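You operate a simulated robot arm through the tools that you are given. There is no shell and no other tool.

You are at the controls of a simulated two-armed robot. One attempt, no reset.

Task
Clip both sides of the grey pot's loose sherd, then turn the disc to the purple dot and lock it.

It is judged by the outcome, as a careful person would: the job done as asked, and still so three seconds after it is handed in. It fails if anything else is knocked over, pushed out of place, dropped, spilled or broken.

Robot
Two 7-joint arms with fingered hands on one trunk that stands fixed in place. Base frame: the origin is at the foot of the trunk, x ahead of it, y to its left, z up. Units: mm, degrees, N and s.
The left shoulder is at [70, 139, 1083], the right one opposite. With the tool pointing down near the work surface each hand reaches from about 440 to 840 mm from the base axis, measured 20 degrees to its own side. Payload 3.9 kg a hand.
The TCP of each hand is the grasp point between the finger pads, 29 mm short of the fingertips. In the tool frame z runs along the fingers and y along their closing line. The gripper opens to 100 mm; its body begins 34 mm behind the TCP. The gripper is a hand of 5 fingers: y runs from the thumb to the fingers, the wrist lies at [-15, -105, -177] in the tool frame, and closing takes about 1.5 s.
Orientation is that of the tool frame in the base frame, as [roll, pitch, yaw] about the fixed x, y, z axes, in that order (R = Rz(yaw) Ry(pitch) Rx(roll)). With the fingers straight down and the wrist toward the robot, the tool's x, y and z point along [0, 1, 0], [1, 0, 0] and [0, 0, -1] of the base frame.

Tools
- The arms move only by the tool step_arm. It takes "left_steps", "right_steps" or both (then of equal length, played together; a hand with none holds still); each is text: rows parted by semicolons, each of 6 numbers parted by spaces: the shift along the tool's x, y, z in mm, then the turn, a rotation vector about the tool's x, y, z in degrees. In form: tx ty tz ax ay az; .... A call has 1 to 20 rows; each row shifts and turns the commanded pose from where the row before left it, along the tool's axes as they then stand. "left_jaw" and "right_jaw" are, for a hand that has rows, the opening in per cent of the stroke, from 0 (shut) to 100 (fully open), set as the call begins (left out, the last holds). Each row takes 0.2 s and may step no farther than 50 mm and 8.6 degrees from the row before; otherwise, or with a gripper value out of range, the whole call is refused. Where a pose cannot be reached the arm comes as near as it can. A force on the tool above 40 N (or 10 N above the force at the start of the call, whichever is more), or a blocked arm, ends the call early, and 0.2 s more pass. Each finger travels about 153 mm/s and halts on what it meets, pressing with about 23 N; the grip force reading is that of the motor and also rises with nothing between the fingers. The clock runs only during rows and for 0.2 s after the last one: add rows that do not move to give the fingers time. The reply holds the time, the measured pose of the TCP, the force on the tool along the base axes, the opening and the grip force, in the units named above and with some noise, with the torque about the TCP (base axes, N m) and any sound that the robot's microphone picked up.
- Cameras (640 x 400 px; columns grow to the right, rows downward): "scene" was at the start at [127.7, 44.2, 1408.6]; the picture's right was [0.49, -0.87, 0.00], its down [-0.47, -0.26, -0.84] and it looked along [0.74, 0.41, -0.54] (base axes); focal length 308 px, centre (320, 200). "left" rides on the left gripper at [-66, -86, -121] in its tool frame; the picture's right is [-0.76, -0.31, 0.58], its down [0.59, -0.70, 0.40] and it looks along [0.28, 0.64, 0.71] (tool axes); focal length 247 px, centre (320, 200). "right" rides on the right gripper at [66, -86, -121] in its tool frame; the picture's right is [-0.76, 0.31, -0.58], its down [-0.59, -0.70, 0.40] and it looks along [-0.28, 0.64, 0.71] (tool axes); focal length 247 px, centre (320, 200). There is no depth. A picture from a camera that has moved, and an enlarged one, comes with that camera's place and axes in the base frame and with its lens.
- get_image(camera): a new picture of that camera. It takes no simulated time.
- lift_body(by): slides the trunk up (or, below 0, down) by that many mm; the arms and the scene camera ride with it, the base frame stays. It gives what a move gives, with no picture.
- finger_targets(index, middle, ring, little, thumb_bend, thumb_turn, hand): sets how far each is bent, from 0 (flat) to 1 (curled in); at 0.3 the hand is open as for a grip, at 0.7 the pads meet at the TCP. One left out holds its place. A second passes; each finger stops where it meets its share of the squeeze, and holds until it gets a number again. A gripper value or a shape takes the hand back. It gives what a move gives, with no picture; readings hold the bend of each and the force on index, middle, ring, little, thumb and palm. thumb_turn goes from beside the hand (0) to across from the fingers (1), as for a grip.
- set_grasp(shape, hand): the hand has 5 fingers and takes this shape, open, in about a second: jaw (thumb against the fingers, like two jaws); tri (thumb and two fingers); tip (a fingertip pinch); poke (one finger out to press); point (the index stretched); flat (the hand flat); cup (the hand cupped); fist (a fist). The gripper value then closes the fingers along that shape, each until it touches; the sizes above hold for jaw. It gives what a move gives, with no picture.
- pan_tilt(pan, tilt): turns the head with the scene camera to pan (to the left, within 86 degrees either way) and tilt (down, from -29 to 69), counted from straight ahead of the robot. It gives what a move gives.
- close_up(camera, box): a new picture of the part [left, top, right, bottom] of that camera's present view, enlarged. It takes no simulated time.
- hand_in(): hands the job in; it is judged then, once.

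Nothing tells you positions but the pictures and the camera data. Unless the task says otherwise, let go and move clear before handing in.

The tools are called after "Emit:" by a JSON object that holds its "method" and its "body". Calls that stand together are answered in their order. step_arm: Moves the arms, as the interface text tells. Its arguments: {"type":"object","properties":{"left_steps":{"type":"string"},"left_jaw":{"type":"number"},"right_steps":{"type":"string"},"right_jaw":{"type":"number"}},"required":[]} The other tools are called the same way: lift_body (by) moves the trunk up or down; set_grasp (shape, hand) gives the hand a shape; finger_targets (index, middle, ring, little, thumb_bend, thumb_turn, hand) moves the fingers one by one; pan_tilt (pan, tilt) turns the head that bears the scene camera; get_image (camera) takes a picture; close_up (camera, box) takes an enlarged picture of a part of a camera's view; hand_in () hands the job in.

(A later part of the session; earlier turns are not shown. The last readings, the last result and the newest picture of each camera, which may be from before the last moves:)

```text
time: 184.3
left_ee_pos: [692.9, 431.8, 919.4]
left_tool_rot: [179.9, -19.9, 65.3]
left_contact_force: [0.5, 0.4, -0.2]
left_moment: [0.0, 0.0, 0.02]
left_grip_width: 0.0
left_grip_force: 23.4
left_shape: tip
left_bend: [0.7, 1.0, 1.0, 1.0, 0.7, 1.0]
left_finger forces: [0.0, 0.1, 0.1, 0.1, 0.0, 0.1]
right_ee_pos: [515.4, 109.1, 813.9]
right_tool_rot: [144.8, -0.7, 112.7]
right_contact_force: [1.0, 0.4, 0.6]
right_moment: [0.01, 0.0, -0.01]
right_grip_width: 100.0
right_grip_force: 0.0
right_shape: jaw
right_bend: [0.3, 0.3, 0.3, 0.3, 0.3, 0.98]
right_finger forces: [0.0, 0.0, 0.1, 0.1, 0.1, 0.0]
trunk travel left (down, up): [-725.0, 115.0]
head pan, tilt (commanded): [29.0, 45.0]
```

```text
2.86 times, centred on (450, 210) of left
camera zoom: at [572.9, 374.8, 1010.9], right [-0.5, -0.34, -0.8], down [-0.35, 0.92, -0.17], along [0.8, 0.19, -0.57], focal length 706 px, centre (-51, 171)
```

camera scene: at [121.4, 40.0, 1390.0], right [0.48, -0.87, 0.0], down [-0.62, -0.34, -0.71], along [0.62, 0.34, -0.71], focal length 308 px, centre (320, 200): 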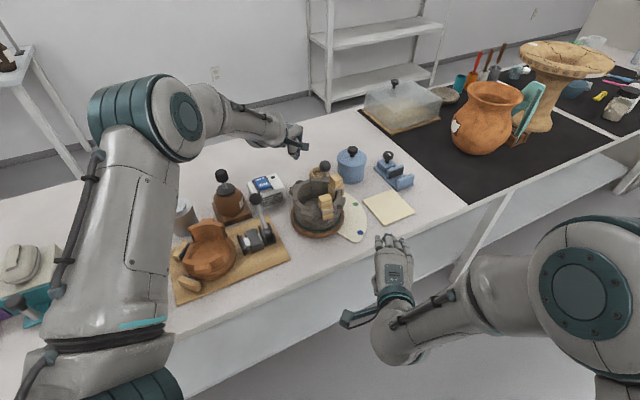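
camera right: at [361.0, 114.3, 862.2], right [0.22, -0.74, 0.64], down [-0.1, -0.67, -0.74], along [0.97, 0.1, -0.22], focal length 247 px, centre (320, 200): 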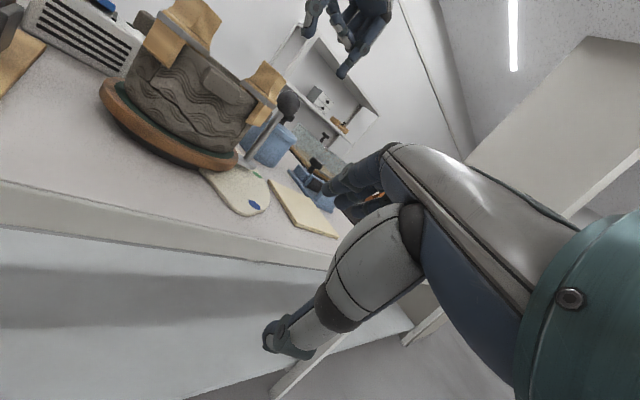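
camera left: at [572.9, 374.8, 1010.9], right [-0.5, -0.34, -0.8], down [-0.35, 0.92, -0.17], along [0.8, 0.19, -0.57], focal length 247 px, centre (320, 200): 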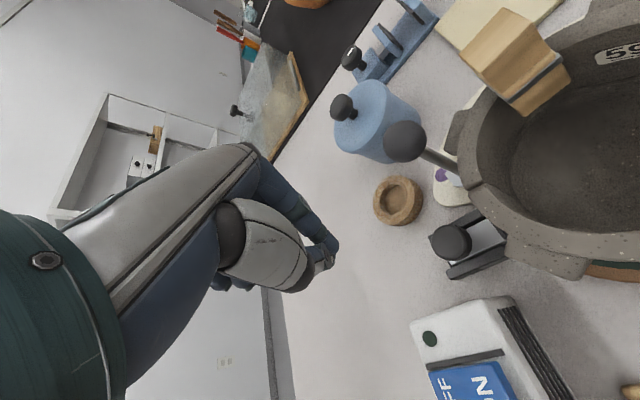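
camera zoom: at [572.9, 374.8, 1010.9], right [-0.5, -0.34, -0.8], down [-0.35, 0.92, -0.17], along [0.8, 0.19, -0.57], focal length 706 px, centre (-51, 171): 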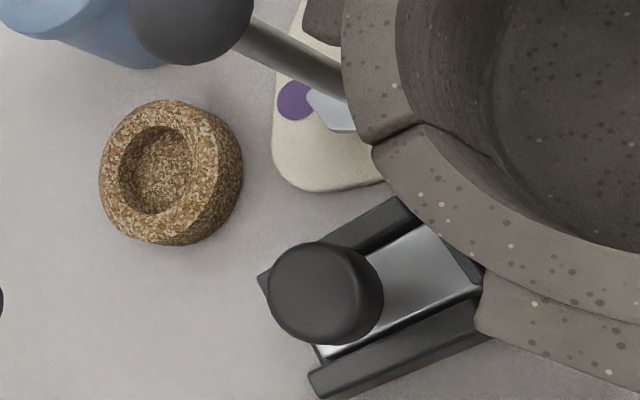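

Emit:
{"method": "step_arm", "body": {"left_steps": "14 0 -38.5 0 0 0; 0 0 0 0 -6.67 0; 0 0 0 0 -6.67 0; 0 0 0 0 -6.66 0; 0 0 0 0 0 -7.6; 0 0 0 0 0 -7.6; 0 0 0 0 0 -7.6; 0 0 0 0 0 -7.6; 0 0 0 0 0 -7.6; 23 -22.4 0 0 0 0; 23 -22.4 0 0 0 0; 23 -22.4 0 0 0 0; 0 0 0 0 0 0; 0 0 0 0 0 0"}}

Emit:
{"method": "get_image", "body": {"camera": "left"}}

Emit:
{"method": "close_up", "body": {"camera": "left", "box": [380, 140, 500, 260]}}

Emit:
{"method": "close_up", "body": {"camera": "left", "box": [440, 130, 530, 210]}}

Emit:
{"method": "get_image", "body": {"camera": "scene"}}

```text
time: 187.3
left_ee_pos: [611.5, 486.1, 961.3]
left_tool_rot: [-180.0, -0.1, 103.0]
left_contact_force: [0.2, 0.4, -0.6]
left_moment: [-0.03, -0.01, -0.03]
left_grip_width: 0.0
left_grip_force: 22.4
left_shape: tip
left_bend: [0.7, 1.0, 1.0, 1.0, 0.7, 1.0]
left_finger forces: [0.0, 0.1, 0.1, 0.1, 0.0, 0.0]
right_ee_pos: [515.6, 107.7, 812.9]
right_tool_rot: [144.8, -0.7, 112.7]
right_contact_force: [-0.5, -0.5, 0.5]
right_moment: [0.02, 0.05, 0.0]
right_grip_width: 99.9
right_grip_force: 0.1
right_shape: jaw
right_bend: [0.3, 0.3, 0.3, 0.3, 0.3, 0.98]
right_finger forces: [0.0, 0.1, 0.1, 0.0, 0.1, 0.0]
trunk travel left (down, up): [-725.0, 115.0]
head pan, tilt (commanded): [29.0, 45.0]
```

```text
taken
camera left: at [544.8, 402.2, 1082.5], right [-0.13, -0.81, -0.58], down [-0.82, 0.41, -0.4], along [0.56, 0.42, -0.71], focal length 247 px, centre (320, 200)
```

left: 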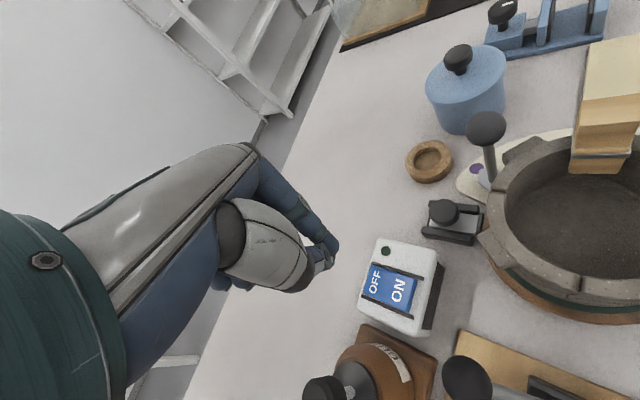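

```text
3.33 times, centred on (440, 200) of left
camera zoom: at [544.8, 402.2, 1082.5], right [-0.13, -0.81, -0.58], down [-0.82, 0.41, -0.4], along [0.56, 0.42, -0.71], focal length 823 px, centre (-80, 200)
```

zoom: 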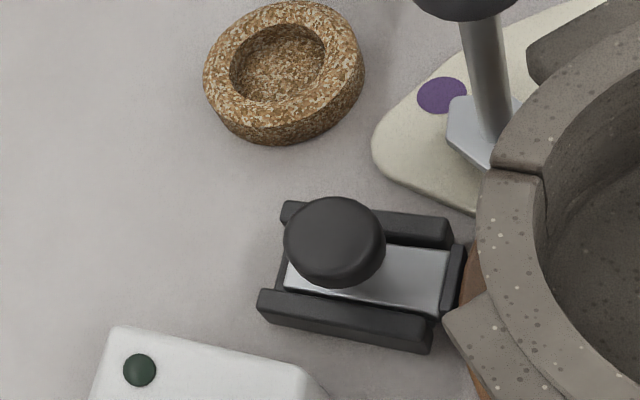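

```text
5.00 times, centred on (485, 170) of left
camera zoom: at [544.8, 402.2, 1082.5], right [-0.13, -0.81, -0.58], down [-0.82, 0.41, -0.4], along [0.56, 0.42, -0.71], focal length 1235 px, centre (-505, 350)
```

zoom: 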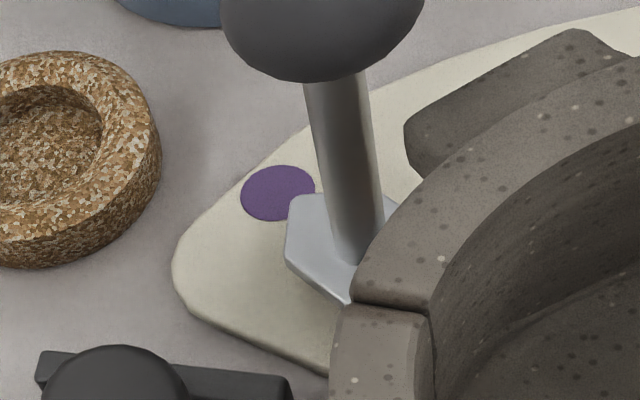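

```text
taken
camera scene: at [120.6, 40.3, 1390.1], right [0.48, -0.87, 0.0], down [-0.62, -0.34, -0.71], along [0.62, 0.34, -0.71], focal length 308 px, centre (320, 200)
```

scene: 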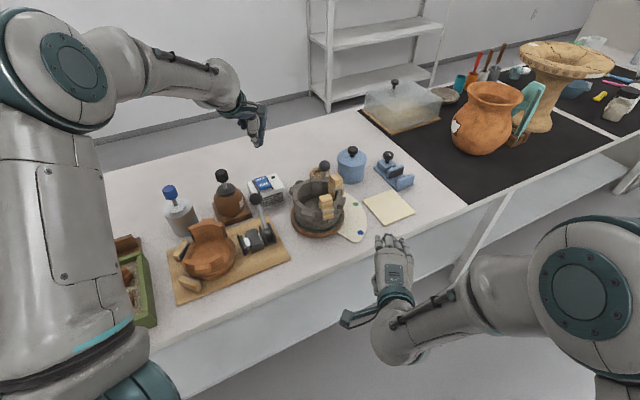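

Emit:
{"method": "close_up", "body": {"camera": "left", "box": [470, 205, 494, 235]}}

Emit:
{"method": "close_up", "body": {"camera": "left", "box": [415, 185, 495, 255]}}

```text
13.33 times, centred on (482, 220) of left
camera zoom: at [544.8, 402.2, 1082.5], right [-0.13, -0.81, -0.58], down [-0.82, 0.41, -0.4], along [0.56, 0.42, -0.71], focal length 3293 px, centre (-1840, -67)
```

zoom: 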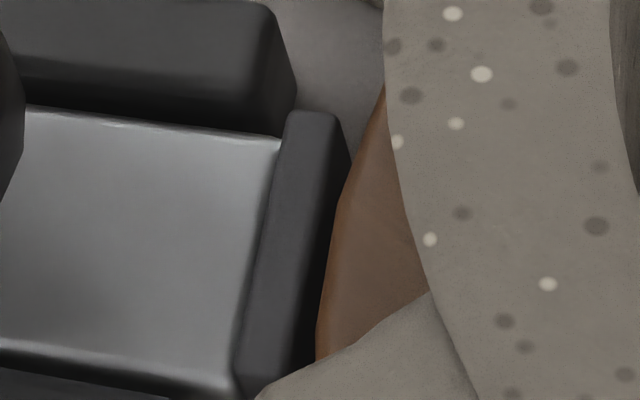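

```text
5.71 times, centred on (455, 220) of left
camera zoom: at [544.8, 402.2, 1082.5], right [-0.13, -0.81, -0.58], down [-0.82, 0.41, -0.4], along [0.56, 0.42, -0.71], focal length 1411 px, centre (-451, 86)
```

zoom: 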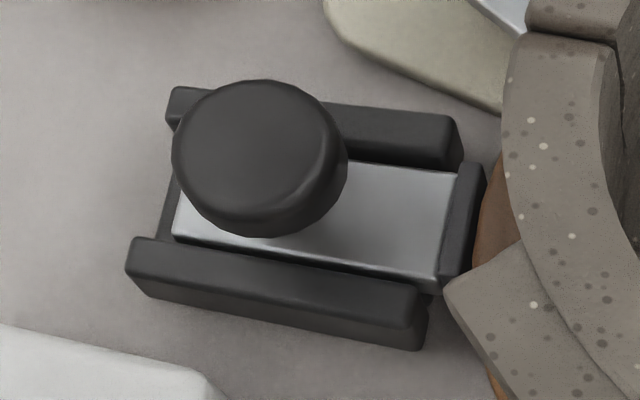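

Shoe against the disc, box and lock in place, pointer on the dot. As a last check I'll feel the brake: a very light one-sided touch on the ball (in the direction that would only improve alignment), watching force and pointer.

Emit:
{"method": "step_arm", "body": {"left_steps": "-39.4 19.5 0 0 0 0; -39.4 19.5 0 0 0 0; -39.3 19.4 0 0 0 0; 0 0 26 0 0 0; 0 0 26 0 0 0; 0 0 26 0 0 0; 0 0 0 0 0 0"}}

Emit:
{"method": "close_up", "body": {"camera": "left", "box": [280, 170, 480, 330]}}

```text
time: 188.9
left_ee_pos: [696.1, 381.2, 885.2]
left_tool_rot: [-179.9, 0.0, 103.0]
left_contact_force: [0.2, -0.3, -0.9]
left_moment: [-0.04, 0.0, 0.03]
left_grip_width: 0.1
left_grip_force: 22.9
left_shape: tip
left_bend: [0.7, 1.0, 1.0, 1.0, 0.7, 1.0]
left_finger forces: [0.1, 0.1, 0.0, 0.0, 0.0, 0.0]
right_ee_pos: [514.9, 107.8, 814.5]
right_tool_rot: [144.8, -0.7, 112.7]
right_contact_force: [0.6, -0.6, 0.2]
right_moment: [0.01, -0.02, 0.0]
right_grip_width: 99.8
right_grip_force: 0.0
right_shape: jaw
right_bend: [0.3, 0.3, 0.3, 0.3, 0.3, 0.98]
right_finger forces: [0.1, 0.1, 0.0, 0.0, 0.0, 0.0]
trunk travel left (down, up): [-725.0, 115.0]
head pan, tilt (commanded): [29.0, 45.0]
```

```text
2.50 times, centred on (380, 250) of left
camera zoom: at [628.1, 298.1, 1005.4], right [-0.13, -0.81, -0.58], down [-0.82, 0.42, -0.4], along [0.56, 0.42, -0.71], focal length 617 px, centre (170, 75)
```

zoom: 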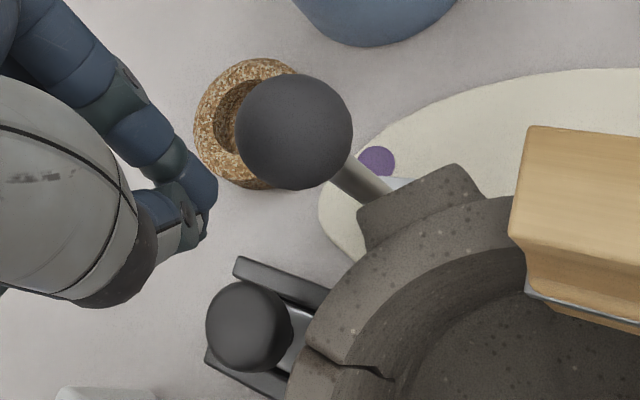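

Emit:
{"method": "step_arm", "body": {"left_steps": "-2 0 0 0 0 0; -2 0 0 0 0 0; -2 0 0 0 0 0; 0 0 0 0 0 0"}}

Emit:
{"method": "step_arm", "body": {"left_steps": "-1 0 0 0 0 0; -1 0 0 0 0 0; 0 0 0 0 0 0"}}

Emit:
{"method": "step_arm", "body": {"left_steps": "-1 0 0 0 0 0; -1 0 0 0 0 0; 0 0 0 0 0 0"}}

Emit:
{"method": "close_up", "body": {"camera": "left", "box": [280, 170, 480, 330]}}

```text
time: 189.9
left_ee_pos: [698.1, 374.7, 882.8]
left_tool_rot: [-180.0, 0.0, 103.1]
left_contact_force: [-0.6, 0.3, 0.1]
left_moment: [0.04, 0.0, -0.01]
left_grip_width: 0.2
left_grip_force: 22.6
left_shape: tip
left_bend: [0.7, 1.0, 1.0, 1.0, 0.7, 1.0]
left_finger forces: [0.0, 0.0, 0.1, 0.0, 0.0, 0.0]
right_ee_pos: [514.6, 108.3, 813.8]
right_tool_rot: [144.8, -0.8, 112.8]
right_contact_force: [-0.2, 0.0, 0.0]
right_moment: [-0.03, -0.01, 0.0]
right_grip_width: 100.1
right_grip_force: 0.2
right_shape: jaw
right_bend: [0.3, 0.3, 0.3, 0.3, 0.3, 0.98]
right_finger forces: [0.0, 0.0, 0.0, 0.0, 0.1, 0.0]
trunk travel left (down, up): [-725.0, 115.0]
head pan, tilt (commanded): [29.0, 45.0]
```

```text
time: 190.7
left_ee_pos: [699.3, 372.8, 883.2]
left_tool_rot: [-180.0, -0.1, 103.0]
left_contact_force: [0.7, -0.2, -0.3]
left_moment: [0.01, 0.01, 0.04]
left_grip_width: 0.1
left_grip_force: 22.9
left_shape: tip
left_bend: [0.7, 1.0, 1.0, 1.0, 0.7, 1.0]
left_finger forces: [0.0, 0.0, 0.0, 0.0, 0.0, 0.0]
right_ee_pos: [515.5, 107.2, 813.5]
right_tool_rot: [144.8, -0.8, 112.7]
right_contact_force: [0.4, 0.7, -0.4]
right_moment: [0.01, -0.01, -0.01]
right_grip_width: 99.7
right_grip_force: 0.0
right_shape: jaw
right_bend: [0.3, 0.3, 0.3, 0.3, 0.3, 0.98]
right_finger forces: [0.1, 0.0, 0.0, 0.1, 0.1, 0.0]
trunk travel left (down, up): [-725.0, 115.0]
head pan, tilt (commanded): [29.0, 45.0]
```

```text
time: 191.5
left_ee_pos: [699.8, 370.6, 884.2]
left_tool_rot: [180.0, 0.0, 103.0]
left_contact_force: [0.4, 1.2, -0.1]
left_moment: [0.03, 0.02, 0.01]
left_grip_width: 0.1
left_grip_force: 22.8
left_shape: tip
left_bend: [0.7, 1.0, 1.0, 1.0, 0.7, 1.0]
left_finger forces: [0.0, 0.0, 0.0, 0.0, 0.0, 0.0]
right_ee_pos: [514.7, 108.5, 813.2]
right_tool_rot: [144.7, -0.7, 112.8]
right_contact_force: [-0.5, -0.5, 0.2]
right_moment: [-0.03, -0.02, 0.01]
right_grip_width: 99.8
right_grip_force: 0.0
right_shape: jaw
right_bend: [0.3, 0.3, 0.3, 0.3, 0.3, 0.98]
right_finger forces: [0.0, 0.1, 0.0, 0.0, 0.1, 0.0]
trunk travel left (down, up): [-725.0, 115.0]
head pan, tilt (commanded): [29.0, 45.0]
```

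```text
2.50 times, centred on (380, 250) of left
camera zoom: at [631.4, 288.3, 1003.9], right [-0.13, -0.81, -0.58], down [-0.82, 0.41, -0.4], along [0.56, 0.42, -0.71], focal length 617 px, centre (170, 75)
```

zoom: 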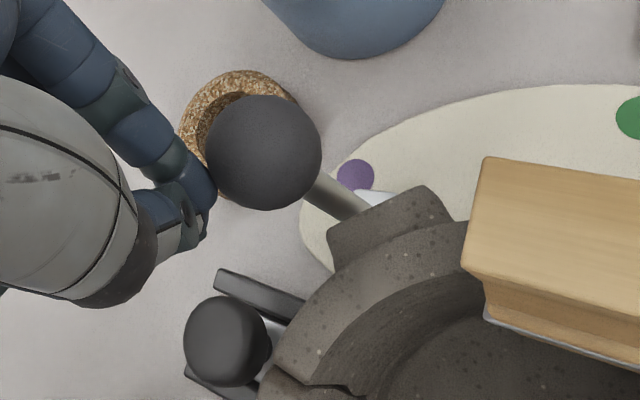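

Emit:
{"method": "step_arm", "body": {"left_steps": "-1 0 0 0 0 0; -1 0 0 0 0 0; 0 0 0 0 0 0"}}

Emit:
{"method": "step_arm", "body": {"left_steps": "-1 0 0 0 0 0; 0 0 0 0 0 0; 0 0 0 0 0 0"}}

Emit:
{"method": "close_up", "body": {"camera": "left", "box": [280, 170, 480, 330]}}

```text
time: 192.3
left_ee_pos: [699.3, 371.0, 884.2]
left_tool_rot: [-180.0, -0.1, 103.1]
left_contact_force: [-1.0, 2.0, -0.7]
left_moment: [0.08, 0.02, 0.0]
left_grip_width: 0.0
left_grip_force: 23.0
left_shape: tip
left_bend: [0.7, 1.0, 1.0, 1.0, 0.7, 1.0]
left_finger forces: [0.0, 0.0, 0.1, 0.1, 0.0, 0.0]
right_ee_pos: [515.3, 107.9, 813.6]
right_tool_rot: [144.9, -0.7, 112.8]
right_contact_force: [0.3, -0.6, 0.0]
right_moment: [0.0, 0.01, 0.0]
right_grip_width: 99.8
right_grip_force: 0.1
right_shape: jaw
right_bend: [0.3, 0.3, 0.3, 0.3, 0.3, 0.98]
right_finger forces: [0.0, 0.0, 0.0, 0.0, 0.1, 0.0]
trunk travel left (down, up): [-725.0, 115.0]
head pan, tilt (commanded): [29.0, 45.0]
```

```text
time: 193.1
left_ee_pos: [700.1, 368.5, 882.7]
left_tool_rot: [-179.9, 0.0, 103.0]
left_contact_force: [0.5, 0.9, 1.0]
left_moment: [0.02, -0.03, 0.0]
left_grip_width: 0.0
left_grip_force: 22.9
left_shape: tip
left_bend: [0.7, 1.0, 1.0, 1.0, 0.7, 1.0]
left_finger forces: [0.1, 0.0, 0.1, 0.0, 0.1, 0.0]
right_ee_pos: [514.7, 108.1, 812.5]
right_tool_rot: [144.8, -0.7, 112.8]
right_contact_force: [-0.6, -0.1, -0.9]
right_moment: [0.02, 0.01, 0.0]
right_grip_width: 100.0
right_grip_force: 0.1
right_shape: jaw
right_bend: [0.3, 0.3, 0.3, 0.3, 0.3, 0.98]
right_finger forces: [0.0, 0.0, 0.1, 0.1, 0.1, 0.1]
trunk travel left (down, up): [-725.0, 115.0]
head pan, tilt (commanded): [29.0, 45.0]
```

```text
2.50 times, centred on (380, 250) of left
camera zoom: at [632.3, 285.5, 1003.9], right [-0.13, -0.81, -0.58], down [-0.82, 0.42, -0.4], along [0.56, 0.42, -0.71], focal length 617 px, centre (170, 75)
```

zoom: 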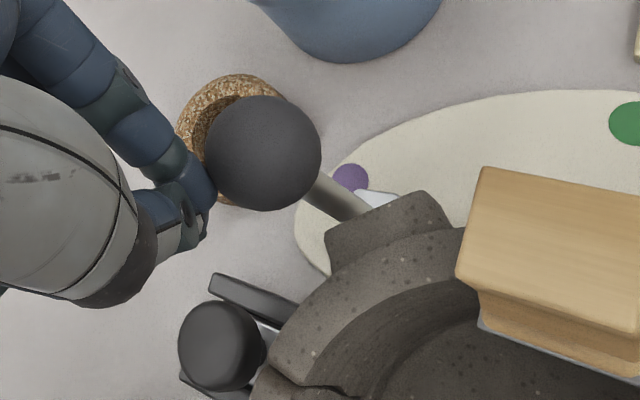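

The disc still yields to ~1–2 N with the slide in, so I need to understand this brake better. I'll grip the ball and repeat the same turning motion as at first (a few degrees back and forth) to compare the drag.

Emit:
{"method": "step_arm", "body": {"left_steps": "6 0 0 0 0 0; 0 0 -40 0 0 0; 0 0 -40 0 0 0; -14 0 0 0 0 0; -22 0 0 0 0 0; 0 0 0 0 0 0", "left_jaw": 55}}

Emit:
{"method": "close_up", "body": {"camera": "left", "box": [340, 230, 440, 320]}}

```text
time: 194.5
left_ee_pos: [705.6, 339.7, 963.1]
left_tool_rot: [179.9, -0.1, 103.1]
left_contact_force: [-0.4, 0.0, 0.0]
left_moment: [0.03, 0.0, -0.03]
left_grip_width: 54.9
left_grip_force: 0.1
left_shape: tip
left_bend: [0.45, 0.98, 0.99, 1.0, 0.3, 1.0]
left_finger forces: [0.0, 0.0, 0.0, 0.1, 0.0, 0.0]
right_ee_pos: [515.3, 107.6, 813.5]
right_tool_rot: [144.8, -0.6, 112.7]
right_contact_force: [0.9, 0.1, -0.4]
right_moment: [-0.04, 0.02, -0.02]
right_grip_width: 100.1
right_grip_force: 0.2
right_shape: jaw
right_bend: [0.3, 0.3, 0.3, 0.3, 0.3, 0.98]
right_finger forces: [0.0, 0.0, 0.1, 0.0, 0.0, 0.0]
trunk travel left (down, up): [-725.0, 115.0]
head pan, tilt (commanded): [29.0, 45.0]
```

```text
4.44 times, centred on (390, 275) of left
camera zoom: at [638.4, 255.8, 1084.0], right [-0.13, -0.81, -0.58], down [-0.82, 0.41, -0.4], along [0.56, 0.42, -0.71], focal length 1098 px, centre (9, -133)
```

zoom: 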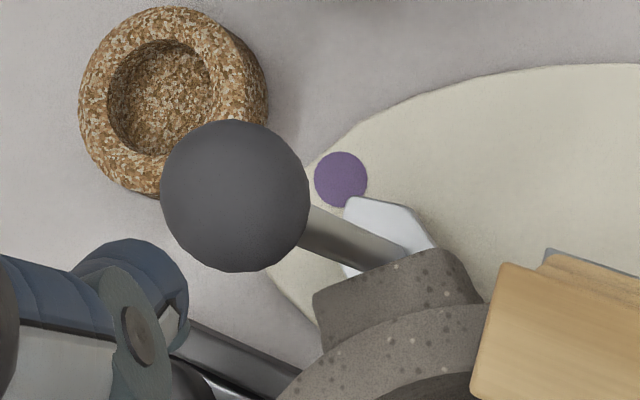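

Emit:
{"method": "step_arm", "body": {"left_steps": "-1.7 -2.2 0 0 0 0; 0 0 30 0 0 0; 0 0 30 0 0 0; 0 0 21 0 0 0; 0 0 0 0 0 0"}}

Emit:
{"method": "step_arm", "body": {"left_steps": "0 0 0 0 0 0; 0 0 0 0 0 0; 0 0 0 0 0 0; 0 0 0 0 0 0; 0 0 0 0 0 0; 0 0 0 0 0 0; 0 0 0 0 0 0; 0 0 0 0 0 0", "left_jaw": 0}}

Emit:
{"method": "step_arm", "body": {"left_steps": "3.92 0.11 0 0 0 -2.5; 3.92 0.11 0 0 0 -2.5; 3.92 0.11 0 0 0 -2.5; 3.92 0.11 0 0 0 -2.5; 0 0 0 0 0 0"}}

Emit:
{"method": "step_arm", "body": {"left_steps": "-3.92 -0.11 0 0 0 2.5; -3.92 -0.11 0 0 0 2.5; -3.92 -0.11 0 0 0 2.5; -3.92 -0.11 0 0 0 2.5; 0 0 0 0 0 0"}}

```text
time: 195.7
left_ee_pos: [704.2, 337.3, 882.1]
left_tool_rot: [180.0, 0.0, 103.1]
left_contact_force: [-0.5, 0.4, -0.5]
left_moment: [0.05, 0.01, -0.02]
left_grip_width: 54.9
left_grip_force: 0.0
left_shape: tip
left_bend: [0.45, 0.98, 0.99, 1.0, 0.3, 1.0]
left_finger forces: [0.1, 0.1, 0.0, 0.0, 0.0, 0.0]
right_ee_pos: [514.7, 107.5, 813.8]
right_tool_rot: [144.9, -0.7, 112.7]
right_contact_force: [0.4, 0.6, 0.3]
right_moment: [-0.02, 0.02, -0.03]
right_grip_width: 99.9
right_grip_force: 0.1
right_shape: jaw
right_bend: [0.3, 0.3, 0.3, 0.3, 0.3, 0.98]
right_finger forces: [0.0, 0.0, 0.0, 0.0, 0.1, 0.0]
trunk travel left (down, up): [-725.0, 115.0]
head pan, tilt (commanded): [29.0, 45.0]
```

```text
time: 197.5
left_ee_pos: [703.4, 336.6, 880.6]
left_tool_rot: [-180.0, 0.1, 103.0]
left_contact_force: [1.7, 1.2, -1.6]
left_moment: [-0.02, -0.06, 0.01]
left_grip_width: 23.4
left_grip_force: 23.0
left_shape: tip
left_bend: [0.55, 1.0, 1.0, 1.0, 0.54, 1.0]
left_finger forces: [19.1, 0.0, 0.0, 0.0, 18.1, 0.0]
right_ee_pos: [514.8, 107.4, 813.6]
right_tool_rot: [144.8, -0.7, 112.6]
right_contact_force: [0.1, 0.7, -0.3]
right_moment: [-0.01, 0.0, -0.05]
right_grip_width: 100.0
right_grip_force: 0.0
right_shape: jaw
right_bend: [0.3, 0.3, 0.3, 0.3, 0.3, 0.98]
right_finger forces: [0.0, 0.0, 0.1, 0.0, 0.0, 0.0]
trunk travel left (down, up): [-725.0, 115.0]
head pan, tilt (commanded): [29.0, 45.0]
```

```text
time: 198.7
left_ee_pos: [700.8, 351.4, 881.9]
left_tool_rot: [-179.9, -0.1, 113.1]
left_contact_force: [4.9, -11.0, -3.1]
left_moment: [-0.23, -0.1, -0.08]
left_grip_width: 23.6
left_grip_force: 23.1
left_shape: tip
left_bend: [0.56, 1.0, 1.0, 1.0, 0.54, 1.0]
left_finger forces: [23.8, 0.0, 0.0, 0.0, 21.0, 0.0]
right_ee_pos: [517.1, 106.7, 812.6]
right_tool_rot: [144.8, -0.8, 112.7]
right_contact_force: [0.2, 0.0, 0.0]
right_moment: [-0.01, -0.02, 0.01]
right_grip_width: 100.0
right_grip_force: 0.1
right_shape: jaw
right_bend: [0.3, 0.3, 0.3, 0.3, 0.3, 0.98]
right_finger forces: [0.1, 0.0, 0.0, 0.0, 0.0, 0.0]
trunk travel left (down, up): [-725.0, 115.0]
head pan, tilt (commanded): [29.0, 45.0]
```

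```text
time: 199.9
left_ee_pos: [705.0, 337.8, 881.1]
left_tool_rot: [-180.0, -0.1, 102.9]
left_contact_force: [0.9, -1.3, -0.7]
left_moment: [0.06, -0.05, -0.03]
left_grip_width: 21.6
left_grip_force: 23.0
left_shape: tip
left_bend: [0.73, 1.0, 1.0, 1.0, 0.8, 1.0]
left_finger forces: [0.0, 0.1, 0.0, 0.0, 0.0, 0.1]
right_ee_pos: [516.9, 108.4, 812.5]
right_tool_rot: [144.7, -0.7, 112.7]
right_contact_force: [-0.7, 0.2, 0.2]
right_moment: [0.04, -0.01, -0.01]
right_grip_width: 100.0
right_grip_force: 0.0
right_shape: jaw
right_bend: [0.3, 0.3, 0.3, 0.3, 0.3, 0.98]
right_finger forces: [0.1, 0.0, 0.0, 0.0, 0.0, 0.0]
trunk travel left (down, up): [-725.0, 115.0]
head pan, tilt (commanded): [29.0, 45.0]
```

The drag is the same as at the start (speed-dependent), and the ball slipped out of my pinch on the way back. I'll lift clear and look.

Emit:
{"method": "step_arm", "body": {"left_steps": "0 0 -25 0 0 0; 0 0 -30 0 0 0; 0 0 -26 0 0 0; 0 0 0 0 0 0"}}

Emit:
{"method": "close_up", "body": {"camera": "left", "box": [340, 220, 460, 330]}}

Emit:
{"method": "close_up", "body": {"camera": "scene", "box": [270, 150, 370, 245]}}

```text
time: 200.9
left_ee_pos: [703.2, 338.6, 961.7]
left_tool_rot: [180.0, 0.0, 103.0]
left_contact_force: [0.6, -0.3, -0.7]
left_moment: [0.01, 0.02, 0.03]
left_grip_width: 21.8
left_grip_force: 22.6
left_shape: tip
left_bend: [0.73, 1.0, 1.0, 1.0, 0.8, 1.0]
left_finger forces: [0.0, 0.0, 0.1, 0.1, 0.1, 0.1]
right_ee_pos: [516.1, 107.4, 812.7]
right_tool_rot: [144.7, -0.8, 112.6]
right_contact_force: [-0.1, 0.0, 0.0]
right_moment: [0.0, -0.01, 0.01]
right_grip_width: 99.9
right_grip_force: 0.0
right_shape: jaw
right_bend: [0.3, 0.3, 0.3, 0.3, 0.3, 0.98]
right_finger forces: [0.0, 0.0, 0.1, 0.0, 0.0, 0.0]
trunk travel left (down, up): [-725.0, 115.0]
head pan, tilt (commanded): [29.0, 45.0]
```

```text
3.64 times, centred on (400, 275) of left
camera zoom: at [636.2, 255.1, 1083.0], right [-0.13, -0.81, -0.58], down [-0.82, 0.41, -0.4], along [0.56, 0.42, -0.71], focal length 898 px, centre (29, -73)
```

zoom: 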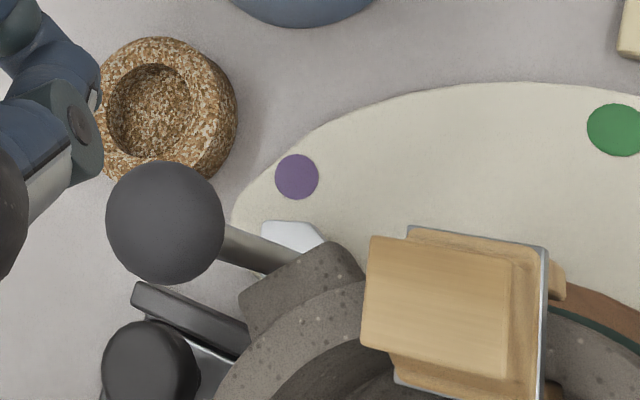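

```text
4.21 times, centred on (320, 198) of scene
camera zoom: at [121.3, 40.3, 1390.0], right [0.48, -0.87, 0.0], down [-0.62, -0.34, -0.71], along [0.62, 0.34, -0.71], focal length 1297 px, centre (320, 210)
```

zoom: 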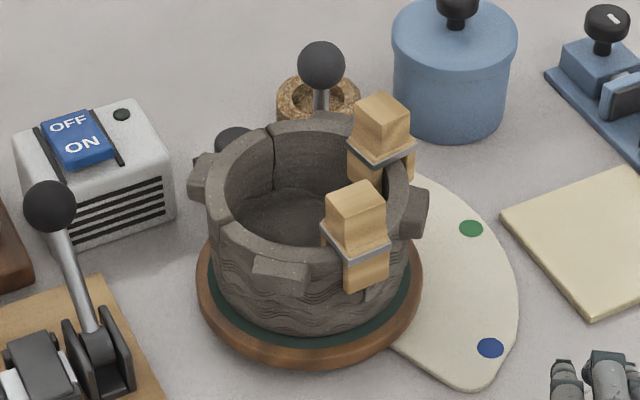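

All else is fine, but the pointer has run past to ~22°. I'll do it the proper way: draw the brake slide out, turn the disc to the dot, then push the slide in. First, grip the knob again.

Emit:
{"method": "step_arm", "body": {"left_steps": "0 0 0 0 0 8; 0 0 0 0 0 8; 0 0 0 0 0 8; 0 0 0 0 0 8; 0 0 0 0 0 8; 0 0 0 0 0 8; 0 0 0 0 8 0; 9.6 -20.8 15 0 0 0; 9.6 -20.8 29 0 0 0; 9.6 -20.8 29 0 0 0; 0 0 14 0 0 0; 0 0 0 0 0 0", "left_jaw": 48}}

Emit:
{"method": "close_up", "body": {"camera": "left", "box": [290, 180, 470, 340]}}

```text
time: 203.5
left_ee_pos: [676.6, 406.7, 878.8]
left_tool_rot: [-180.0, -8.0, 54.9]
left_contact_force: [-0.2, 0.9, 1.1]
left_moment: [0.03, -0.03, 0.0]
left_grip_width: 47.5
left_grip_force: 0.1
left_shape: tip
left_bend: [0.45, 0.98, 0.99, 1.0, 0.38, 1.0]
left_finger forces: [0.1, 0.1, 0.0, 0.0, 0.0, 0.1]
right_ee_pos: [513.8, 108.7, 813.1]
right_tool_rot: [144.9, -0.7, 112.6]
right_contact_force: [0.5, -0.1, -0.2]
right_moment: [-0.01, 0.0, -0.02]
right_grip_width: 100.2
right_grip_force: 0.0
right_shape: jaw
right_bend: [0.3, 0.3, 0.3, 0.3, 0.3, 0.98]
right_finger forces: [0.0, 0.1, 0.0, 0.1, 0.1, 0.0]
trunk travel left (down, up): [-725.0, 115.0]
head pan, tilt (commanded): [29.0, 45.0]
```

```text
2.50 times, centred on (380, 260) of left
camera zoom: at [560.8, 388.3, 988.7], right [-0.63, -0.37, -0.68], down [-0.21, 0.93, -0.31], along [0.74, -0.06, -0.67], focal length 617 px, centre (170, 50)
```

zoom: 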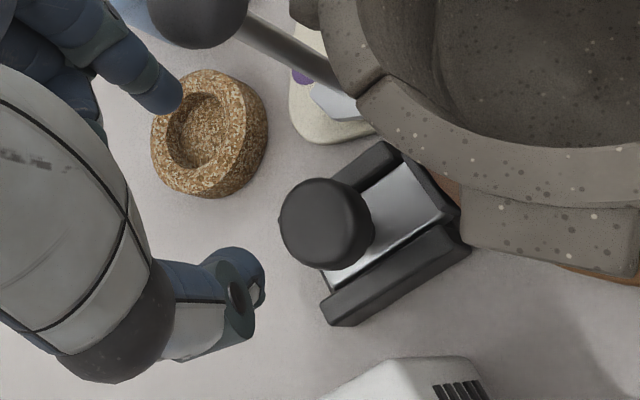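

The ball is now a bit close to where my hand must go, so I'll first push it back toward the dot with the closed fingertips, watching the pointer.

Emit:
{"method": "step_arm", "body": {"left_steps": "5.9 0 -42 0 0 0; 5.9 0 -42 0 0 0; 0 0 0 0 -8 0; 0 0 0 0 0 -8; 0 0 0 0 0 -8; 0 0 0 0 0 -8; 0 0 0 0 0 -8; 0 0 0 0 0 -8; 0 0 0 0 0 -8; -12 10.8 0 0 0 0; 0 0 27 0 0 0; 0 0 27 0 0 0; 0 0 26 0 0 0; 0 0 0 0 0 0", "left_jaw": 0}}

Emit:
{"method": "close_up", "body": {"camera": "left", "box": [270, 160, 470, 320]}}

```text
time: 206.5
left_ee_pos: [686.9, 394.9, 884.5]
left_tool_rot: [179.9, -0.1, 102.9]
left_contact_force: [-0.3, -0.2, -0.8]
left_moment: [0.0, -0.01, -0.02]
left_grip_width: 0.0
left_grip_force: 22.9
left_shape: tip
left_bend: [0.7, 1.0, 1.0, 1.0, 0.7, 1.0]
left_finger forces: [0.0, 0.0, 0.0, 0.0, 0.1, 0.0]
right_ee_pos: [514.1, 108.2, 813.4]
right_tool_rot: [144.8, -0.7, 112.5]
right_contact_force: [-1.1, 0.3, -0.6]
right_moment: [0.0, 0.0, -0.01]
right_grip_width: 99.8
right_grip_force: 0.1
right_shape: jaw
right_bend: [0.3, 0.3, 0.3, 0.3, 0.3, 0.98]
right_finger forces: [0.0, 0.0, 0.0, 0.0, 0.1, 0.0]
trunk travel left (down, up): [-725.0, 115.0]
head pan, tilt (commanded): [29.0, 45.0]
```

```text
2.50 times, centred on (370, 240) of left
camera zoom: at [619.9, 313.2, 1005.7], right [-0.13, -0.81, -0.58], down [-0.82, 0.42, -0.4], along [0.56, 0.42, -0.71], focal length 617 px, centre (195, 100)
```

zoom: 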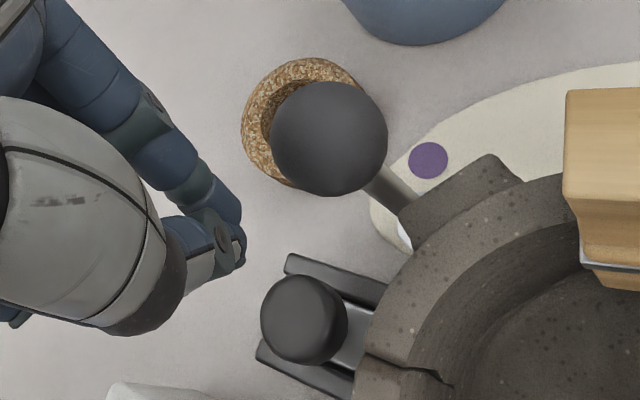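

Emit:
{"method": "step_arm", "body": {"left_steps": "0 6 0 0 0 0; -4 0 0 0 0 0; -4 0 0 0 0 0; -2 0 0 0 0 0; -2 0 0 0 0 0; -2 0 0 0 0 0; -2 0 0 0 0 0; 0 0 0 0 0 0"}}

Emit:
{"method": "close_up", "body": {"camera": "left", "box": [270, 160, 470, 320]}}

```text
time: 208.3
left_ee_pos: [700.6, 383.5, 884.4]
left_tool_rot: [180.0, -0.1, 102.9]
left_contact_force: [0.2, 0.6, -0.5]
left_moment: [0.0, -0.02, -0.01]
left_grip_width: 0.1
left_grip_force: 23.3
left_shape: tip
left_bend: [0.7, 1.0, 1.0, 1.0, 0.7, 1.0]
left_finger forces: [0.1, 0.0, 0.1, 0.0, 0.0, 0.0]
right_ee_pos: [514.8, 107.3, 814.2]
right_tool_rot: [144.9, -0.7, 112.7]
right_contact_force: [0.5, -0.6, -0.9]
right_moment: [0.03, 0.0, -0.01]
right_grip_width: 100.1
right_grip_force: 0.1
right_shape: jaw
right_bend: [0.3, 0.3, 0.3, 0.3, 0.3, 0.98]
right_finger forces: [0.0, 0.1, 0.0, 0.0, 0.1, 0.0]
trunk travel left (down, up): [-725.0, 115.0]
head pan, tilt (commanded): [29.0, 45.0]
```

```text
2.50 times, centred on (370, 240) of left
camera zoom: at [632.3, 299.8, 1005.9], right [-0.13, -0.81, -0.58], down [-0.82, 0.42, -0.4], along [0.56, 0.42, -0.71], focal length 617 px, centre (195, 100)
```

zoom: 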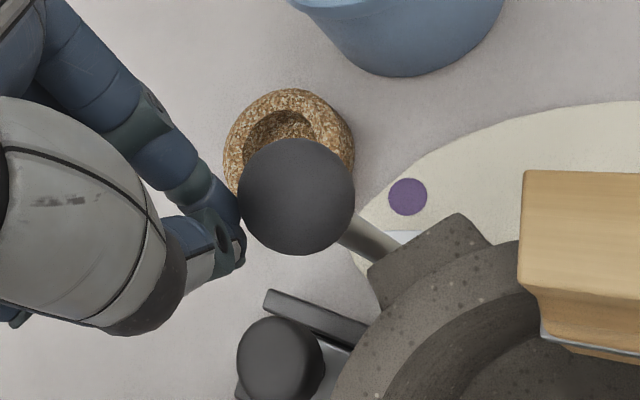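

Emit:
{"method": "step_arm", "body": {"left_steps": "-1.5 0 0 0 0 0; -1.5 0 0 0 0 0; -1.5 0 0 0 0 0; -1.5 0 0 0 0 0; -1.5 0 0 0 0 0; 0 0 0 0 0 0"}}

Emit:
{"method": "close_up", "body": {"camera": "left", "box": [270, 160, 470, 320]}}

```text
time: 209.7
left_ee_pos: [702.3, 375.8, 885.6]
left_tool_rot: [179.9, 0.1, 103.1]
left_contact_force: [2.3, 7.6, 3.0]
left_moment: [0.11, -0.05, 0.03]
left_grip_width: 0.0
left_grip_force: 23.5
left_shape: tip
left_bend: [0.7, 1.0, 1.0, 1.0, 0.7, 1.0]
left_finger forces: [0.0, 0.1, 0.0, 0.0, 0.0, 0.1]
right_ee_pos: [515.3, 108.3, 814.3]
right_tool_rot: [144.9, -0.6, 112.7]
right_contact_force: [-0.4, 0.0, -0.3]
right_moment: [-0.02, 0.03, -0.03]
right_grip_width: 99.8
right_grip_force: 0.0
right_shape: jaw
right_bend: [0.3, 0.3, 0.3, 0.3, 0.3, 0.98]
right_finger forces: [0.1, 0.0, 0.0, 0.0, 0.1, 0.0]
trunk travel left (down, up): [-725.0, 115.0]
head pan, tilt (commanded): [29.0, 45.0]
```

```text
2.50 times, centred on (370, 240) of left
camera zoom: at [634.1, 293.1, 1005.8], right [-0.13, -0.81, -0.58], down [-0.82, 0.41, -0.4], along [0.56, 0.42, -0.71], focal length 617 px, centre (195, 100)
```

zoom: 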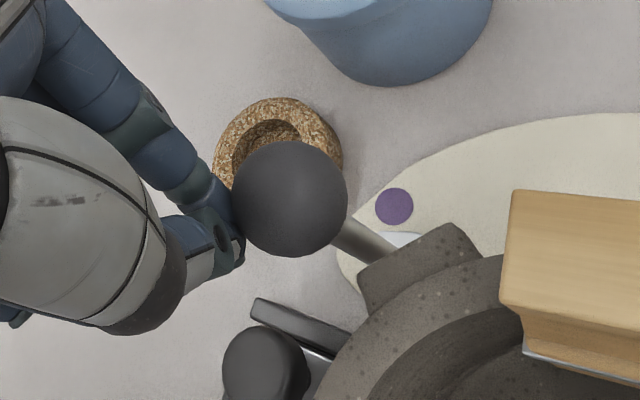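

Emit:
{"method": "step_arm", "body": {"left_steps": "-1.5 0 0 0 0 0; -1.5 0 0 0 0 0; -1.5 0 0 0 0 0; -1.5 0 0 0 0 0; -1.5 0 0 0 0 0; 0 0 0 0 0 0; 0 0 0 0 0 0; 0 0 0 0 0 0"}}

Emit:
{"method": "close_up", "body": {"camera": "left", "box": [270, 160, 470, 320]}}

```text
time: 211.5
left_ee_pos: [702.6, 369.2, 885.9]
left_tool_rot: [179.9, 0.0, 103.1]
left_contact_force: [3.7, 5.1, 0.8]
left_moment: [0.07, -0.06, 0.04]
left_grip_width: 0.0
left_grip_force: 23.0
left_shape: tip
left_bend: [0.7, 1.0, 1.0, 1.0, 0.7, 1.0]
left_finger forces: [0.1, 0.0, 0.0, 0.0, 0.0, 0.0]
right_ee_pos: [514.4, 107.8, 812.2]
right_tool_rot: [144.8, -0.7, 112.7]
right_contact_force: [-1.2, 0.5, 0.6]
right_moment: [0.0, -0.01, 0.01]
right_grip_width: 99.9
right_grip_force: 0.2
right_shape: jaw
right_bend: [0.3, 0.3, 0.3, 0.3, 0.3, 0.98]
right_finger forces: [0.1, 0.0, 0.0, 0.1, 0.0, 0.0]
trunk travel left (down, up): [-725.0, 115.0]
head pan, tilt (commanded): [29.0, 45.0]
```

```text
2.50 times, centred on (370, 240) of left
camera zoom: at [635.9, 285.4, 1006.2], right [-0.13, -0.81, -0.58], down [-0.82, 0.42, -0.4], along [0.56, 0.42, -0.71], focal length 617 px, centre (195, 100)
```

zoom: 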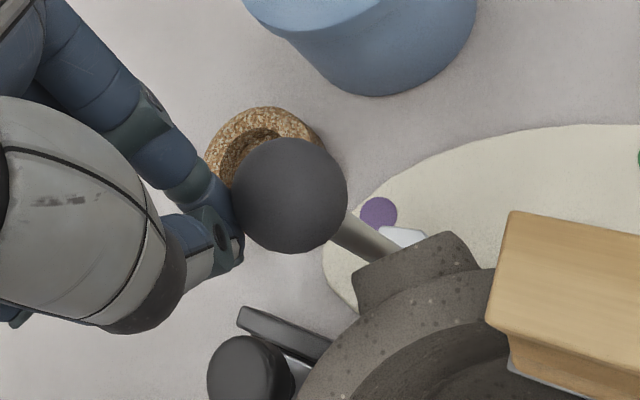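

The pointer is back near the dot. Now I'll back off and grip the knob to draw the slide out.

Emit:
{"method": "step_arm", "body": {"left_steps": "3 0 0 0 0 0; 6 0 0 0 0 0; 0 0 -40 0 0 0; 0 0 -40 0 0 0; 0 0 0 0 0 8; 0 0 0 0 0 8; 0 0 0 0 0 8; 0 0 0 0 0 8; 0 0 0 0 0 8; 0 0 0 0 0 8; 0 0 0 0 8 0; 0 0 0 0 0 0", "left_jaw": 48}}

```text
time: 214.1
left_ee_pos: [701.9, 377.6, 963.5]
left_tool_rot: [-179.9, -8.0, 55.0]
left_contact_force: [0.0, 0.2, 0.2]
left_moment: [0.0, 0.02, 0.0]
left_grip_width: 47.5
left_grip_force: 0.1
left_shape: tip
left_bend: [0.45, 0.98, 0.99, 0.99, 0.38, 1.0]
left_finger forces: [0.1, 0.0, 0.0, 0.1, 0.0, 0.0]
right_ee_pos: [516.0, 108.2, 811.5]
right_tool_rot: [144.9, -0.7, 112.8]
right_contact_force: [0.6, -0.4, 0.0]
right_moment: [0.0, -0.01, -0.04]
right_grip_width: 99.9
right_grip_force: 0.0
right_shape: jaw
right_bend: [0.3, 0.3, 0.3, 0.3, 0.3, 0.98]
right_finger forces: [0.0, 0.0, 0.0, 0.0, 0.1, 0.0]
trunk travel left (down, up): [-725.0, 115.0]
head pan, tilt (commanded): [29.0, 45.0]
```

Emit:
{"method": "step_arm", "body": {"left_steps": "9.7 -38.5 1.4 0 0 0; -3.95 0 28.1 0 0 0; -3.95 0 28.1 0 0 0; -3.95 0 28.1 0 0 0; -3.95 0 28.1 0 0 0; -3.95 0 28.1 0 0 0; 0 0 0 0 0 0"}}

Emit:
{"method": "close_up", "body": {"camera": "left", "box": [290, 180, 470, 340]}}

```text
time: 215.7
left_ee_pos: [677.2, 406.3, 822.8]
left_tool_rot: [179.9, -8.0, 55.0]
left_contact_force: [0.4, -0.9, -1.3]
left_moment: [0.03, 0.02, 0.0]
left_grip_width: 47.4
left_grip_force: 0.0
left_shape: tip
left_bend: [0.45, 0.98, 0.99, 0.99, 0.38, 1.0]
left_finger forces: [0.0, 0.0, 0.1, 0.0, 0.0, 0.0]
right_ee_pos: [515.1, 108.5, 812.9]
right_tool_rot: [144.8, -0.7, 112.7]
right_contact_force: [0.0, -0.2, 1.0]
right_moment: [0.04, 0.04, -0.01]
right_grip_width: 100.1
right_grip_force: 0.0
right_shape: jaw
right_bend: [0.3, 0.3, 0.3, 0.3, 0.3, 0.98]
right_finger forces: [0.0, 0.0, 0.0, 0.1, 0.0, 0.0]
trunk travel left (down, up): [-725.0, 115.0]
head pan, tilt (commanded): [29.0, 45.0]
```

```text
2.50 times, centred on (380, 260) of left
camera zoom: at [560.3, 388.4, 933.9], right [-0.63, -0.37, -0.68], down [-0.21, 0.93, -0.31], along [0.74, -0.06, -0.67], focal length 617 px, centre (170, 50)
```

zoom: 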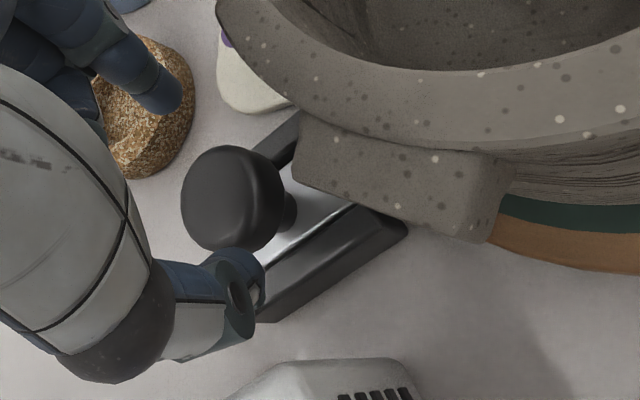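

Emit:
{"method": "step_arm", "body": {"left_steps": "-2 0 14.4 0 0 0; -2 0 14.4 0 0 0; 0 0 0 0 0 0"}}

Emit:
{"method": "step_arm", "body": {"left_steps": "0 0 0 0 0 0; 0 0 0 0 0 0; 0 0 0 0 0 0; 0 0 0 0 0 0; 0 0 0 0 0 0; 0 0 0 0 0 0; 0 0 0 0 0 0", "left_jaw": 0}}

Emit:
{"method": "step_arm", "body": {"left_steps": "1.98 0 0.28 0 0 0; 1.98 0 0.28 0 0 0; 1.98 0 0.28 0 0 0; 1.98 0 0.28 0 0 0; 1.98 0 0.28 0 0 0; 1.98 0 0.28 0 0 0; 1.5 0 0.2 0 0 0; 0 0 0 0 0 0"}}

Emit:
{"method": "close_up", "body": {"camera": "left", "box": [290, 160, 470, 320]}}

```text
time: 216.5
left_ee_pos: [674.4, 405.2, 793.5]
left_tool_rot: [179.9, -7.9, 55.0]
left_contact_force: [1.2, -0.7, 0.9]
left_moment: [0.02, 0.01, 0.03]
left_grip_width: 46.9
left_grip_force: 0.0
left_shape: tip
left_bend: [0.45, 0.98, 0.99, 0.99, 0.38, 1.0]
left_finger forces: [0.0, 0.0, 0.0, 0.0, 1.8, 0.0]
right_ee_pos: [515.7, 107.9, 814.7]
right_tool_rot: [144.9, -0.7, 112.7]
right_contact_force: [0.2, 0.0, 0.4]
right_moment: [-0.03, -0.04, 0.03]
right_grip_width: 99.7
right_grip_force: 0.1
right_shape: jaw
right_bend: [0.3, 0.3, 0.3, 0.3, 0.3, 0.98]
right_finger forces: [0.0, 0.0, 0.0, 0.1, 0.0, 0.0]
trunk travel left (down, up): [-725.0, 115.0]
head pan, tilt (commanded): [29.0, 45.0]
```

```text
time: 218.1
left_ee_pos: [674.2, 406.0, 793.1]
left_tool_rot: [-179.8, -8.0, 55.1]
left_contact_force: [3.5, -4.1, -7.0]
left_moment: [-0.12, -0.03, -0.03]
left_grip_width: 23.9
left_grip_force: 23.5
left_shape: tip
left_bend: [0.64, 1.0, 1.0, 1.0, 0.44, 1.0]
left_finger forces: [22.8, 0.0, 0.0, 0.1, 17.2, 0.0]
right_ee_pos: [516.2, 106.7, 812.4]
right_tool_rot: [144.9, -0.7, 112.6]
right_contact_force: [0.0, -1.0, -0.6]
right_moment: [-0.01, 0.02, 0.0]
right_grip_width: 99.9
right_grip_force: 0.1
right_shape: jaw
right_bend: [0.3, 0.3, 0.3, 0.3, 0.3, 0.98]
right_finger forces: [0.1, 0.0, 0.1, 0.1, 0.0, 0.0]
trunk travel left (down, up): [-725.0, 115.0]
head pan, tilt (commanded): [29.0, 45.0]
```

```text
time: 219.9
left_ee_pos: [685.3, 420.0, 792.9]
left_tool_rot: [179.9, -8.0, 54.9]
left_contact_force: [2.3, -3.1, -5.5]
left_moment: [-0.08, -0.05, -0.04]
left_grip_width: 24.5
left_grip_force: 22.7
left_shape: tip
left_bend: [0.64, 1.0, 1.0, 1.0, 0.44, 1.0]
left_finger forces: [21.3, 0.0, 0.0, 0.1, 17.6, 0.0]
right_ee_pos: [515.6, 108.1, 812.5]
right_tool_rot: [144.8, -0.7, 112.6]
right_contact_force: [0.5, 0.0, 1.6]
right_moment: [0.02, 0.0, 0.01]
right_grip_width: 99.5
right_grip_force: 0.0
right_shape: jaw
right_bend: [0.3, 0.3, 0.3, 0.3, 0.3, 0.98]
right_finger forces: [0.1, 0.0, 0.0, 0.1, 0.0, 0.0]
trunk travel left (down, up): [-725.0, 115.0]
head pan, tilt (commanded): [29.0, 45.0]
```

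```text
2.50 times, centred on (380, 240) of left
camera zoom: at [568.5, 401.0, 903.6], right [-0.64, -0.37, -0.68], down [-0.21, 0.93, -0.31], along [0.74, -0.06, -0.67], focal length 617 px, centre (170, 100)
```

zoom: 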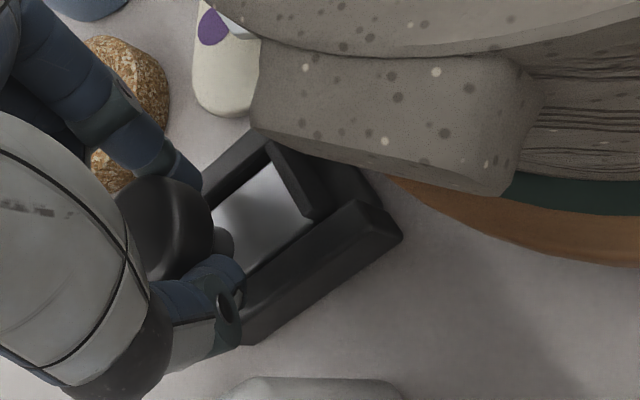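

Emit:
{"method": "step_arm", "body": {"left_steps": "0 0 0 0 0 0; 0 0 0 0 0 0; 0 0 0 0 0 0; 1.4 0 -9.9 0 0 0; 1.4 0 -9.9 0 0 0; 2.8 0 -19.8 0 0 0; 5.6 0 -39.6 0 0 0; 6 0 -42.6 0 0 0; 6 0 -42.6 0 0 0; 0 0 0 0 -8 0; 0 0 0 0 0 -8; 0 0 0 0 0 -8; 0 0 0 0 0 -8; 0 0 0 0 0 -8; 0 0 0 0 0 -8; 0 0 0 0 0 -8; 0 0 0 0 0 0", "left_jaw": 48}}

```text
time: 223.5
left_ee_pos: [682.7, 419.6, 961.1]
left_tool_rot: [180.0, 0.1, 103.3]
left_contact_force: [0.7, -0.2, 0.4]
left_moment: [-0.01, 0.0, 0.0]
left_grip_width: 47.6
left_grip_force: 0.1
left_shape: tip
left_bend: [0.45, 0.98, 0.99, 1.0, 0.38, 1.0]
left_finger forces: [0.1, 0.0, 0.0, 0.0, 0.0, 0.0]
right_ee_pos: [515.9, 108.5, 812.9]
right_tool_rot: [144.8, -0.6, 112.6]
right_contact_force: [0.2, -0.3, 0.7]
right_moment: [-0.01, 0.0, 0.02]
right_grip_width: 99.6
right_grip_force: 0.0
right_shape: jaw
right_bend: [0.3, 0.3, 0.3, 0.3, 0.3, 0.98]
right_finger forces: [0.0, 0.0, 0.0, 0.0, 0.0, 0.0]
trunk travel left (down, up): [-725.0, 115.0]
head pan, tilt (commanded): [29.0, 45.0]
```

Emit:
{"method": "step_arm", "body": {"left_steps": "-42.1 1.2 0 0 0 0; -42.1 1.2 0 0 0 0; 0 0 0 0 0 0; 0 0 0 0 0 0", "left_jaw": 55}}

Emit:
{"method": "close_up", "body": {"camera": "left", "box": [340, 230, 440, 320]}}

```text
time: 224.5
left_ee_pos: [702.8, 335.1, 959.7]
left_tool_rot: [-180.0, 0.0, 103.0]
left_contact_force: [-0.2, -0.6, 0.2]
left_moment: [0.01, -0.05, -0.03]
left_grip_width: 54.8
left_grip_force: 0.1
left_shape: tip
left_bend: [0.45, 0.98, 0.99, 1.0, 0.31, 1.0]
left_finger forces: [0.0, 0.1, 0.1, 0.1, 0.0, 0.0]
right_ee_pos: [515.7, 106.9, 812.5]
right_tool_rot: [144.9, -0.7, 112.7]
right_contact_force: [0.9, -0.7, 0.1]
right_moment: [0.02, -0.01, -0.02]
right_grip_width: 99.9
right_grip_force: 0.1
right_shape: jaw
right_bend: [0.3, 0.3, 0.3, 0.3, 0.3, 0.98]
right_finger forces: [0.0, 0.0, 0.0, 0.0, 0.0, 0.1]
trunk travel left (down, up): [-725.0, 115.0]
head pan, tilt (commanded): [29.0, 45.0]
```

```text
4.44 times, centred on (390, 275) of left
camera zoom: at [635.0, 251.6, 1081.0], right [-0.13, -0.81, -0.58], down [-0.82, 0.42, -0.4], along [0.56, 0.42, -0.71], focal length 1098 px, centre (9, -133)
```

zoom: 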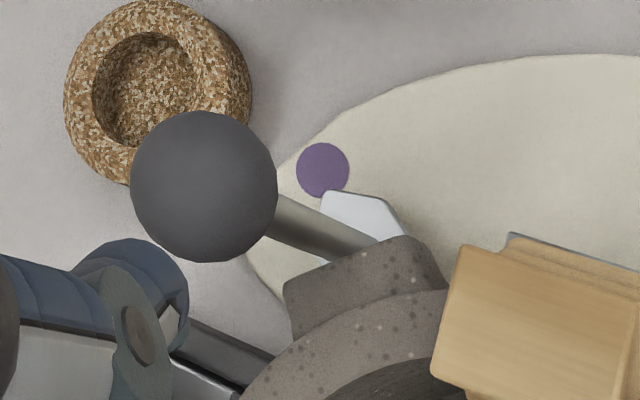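

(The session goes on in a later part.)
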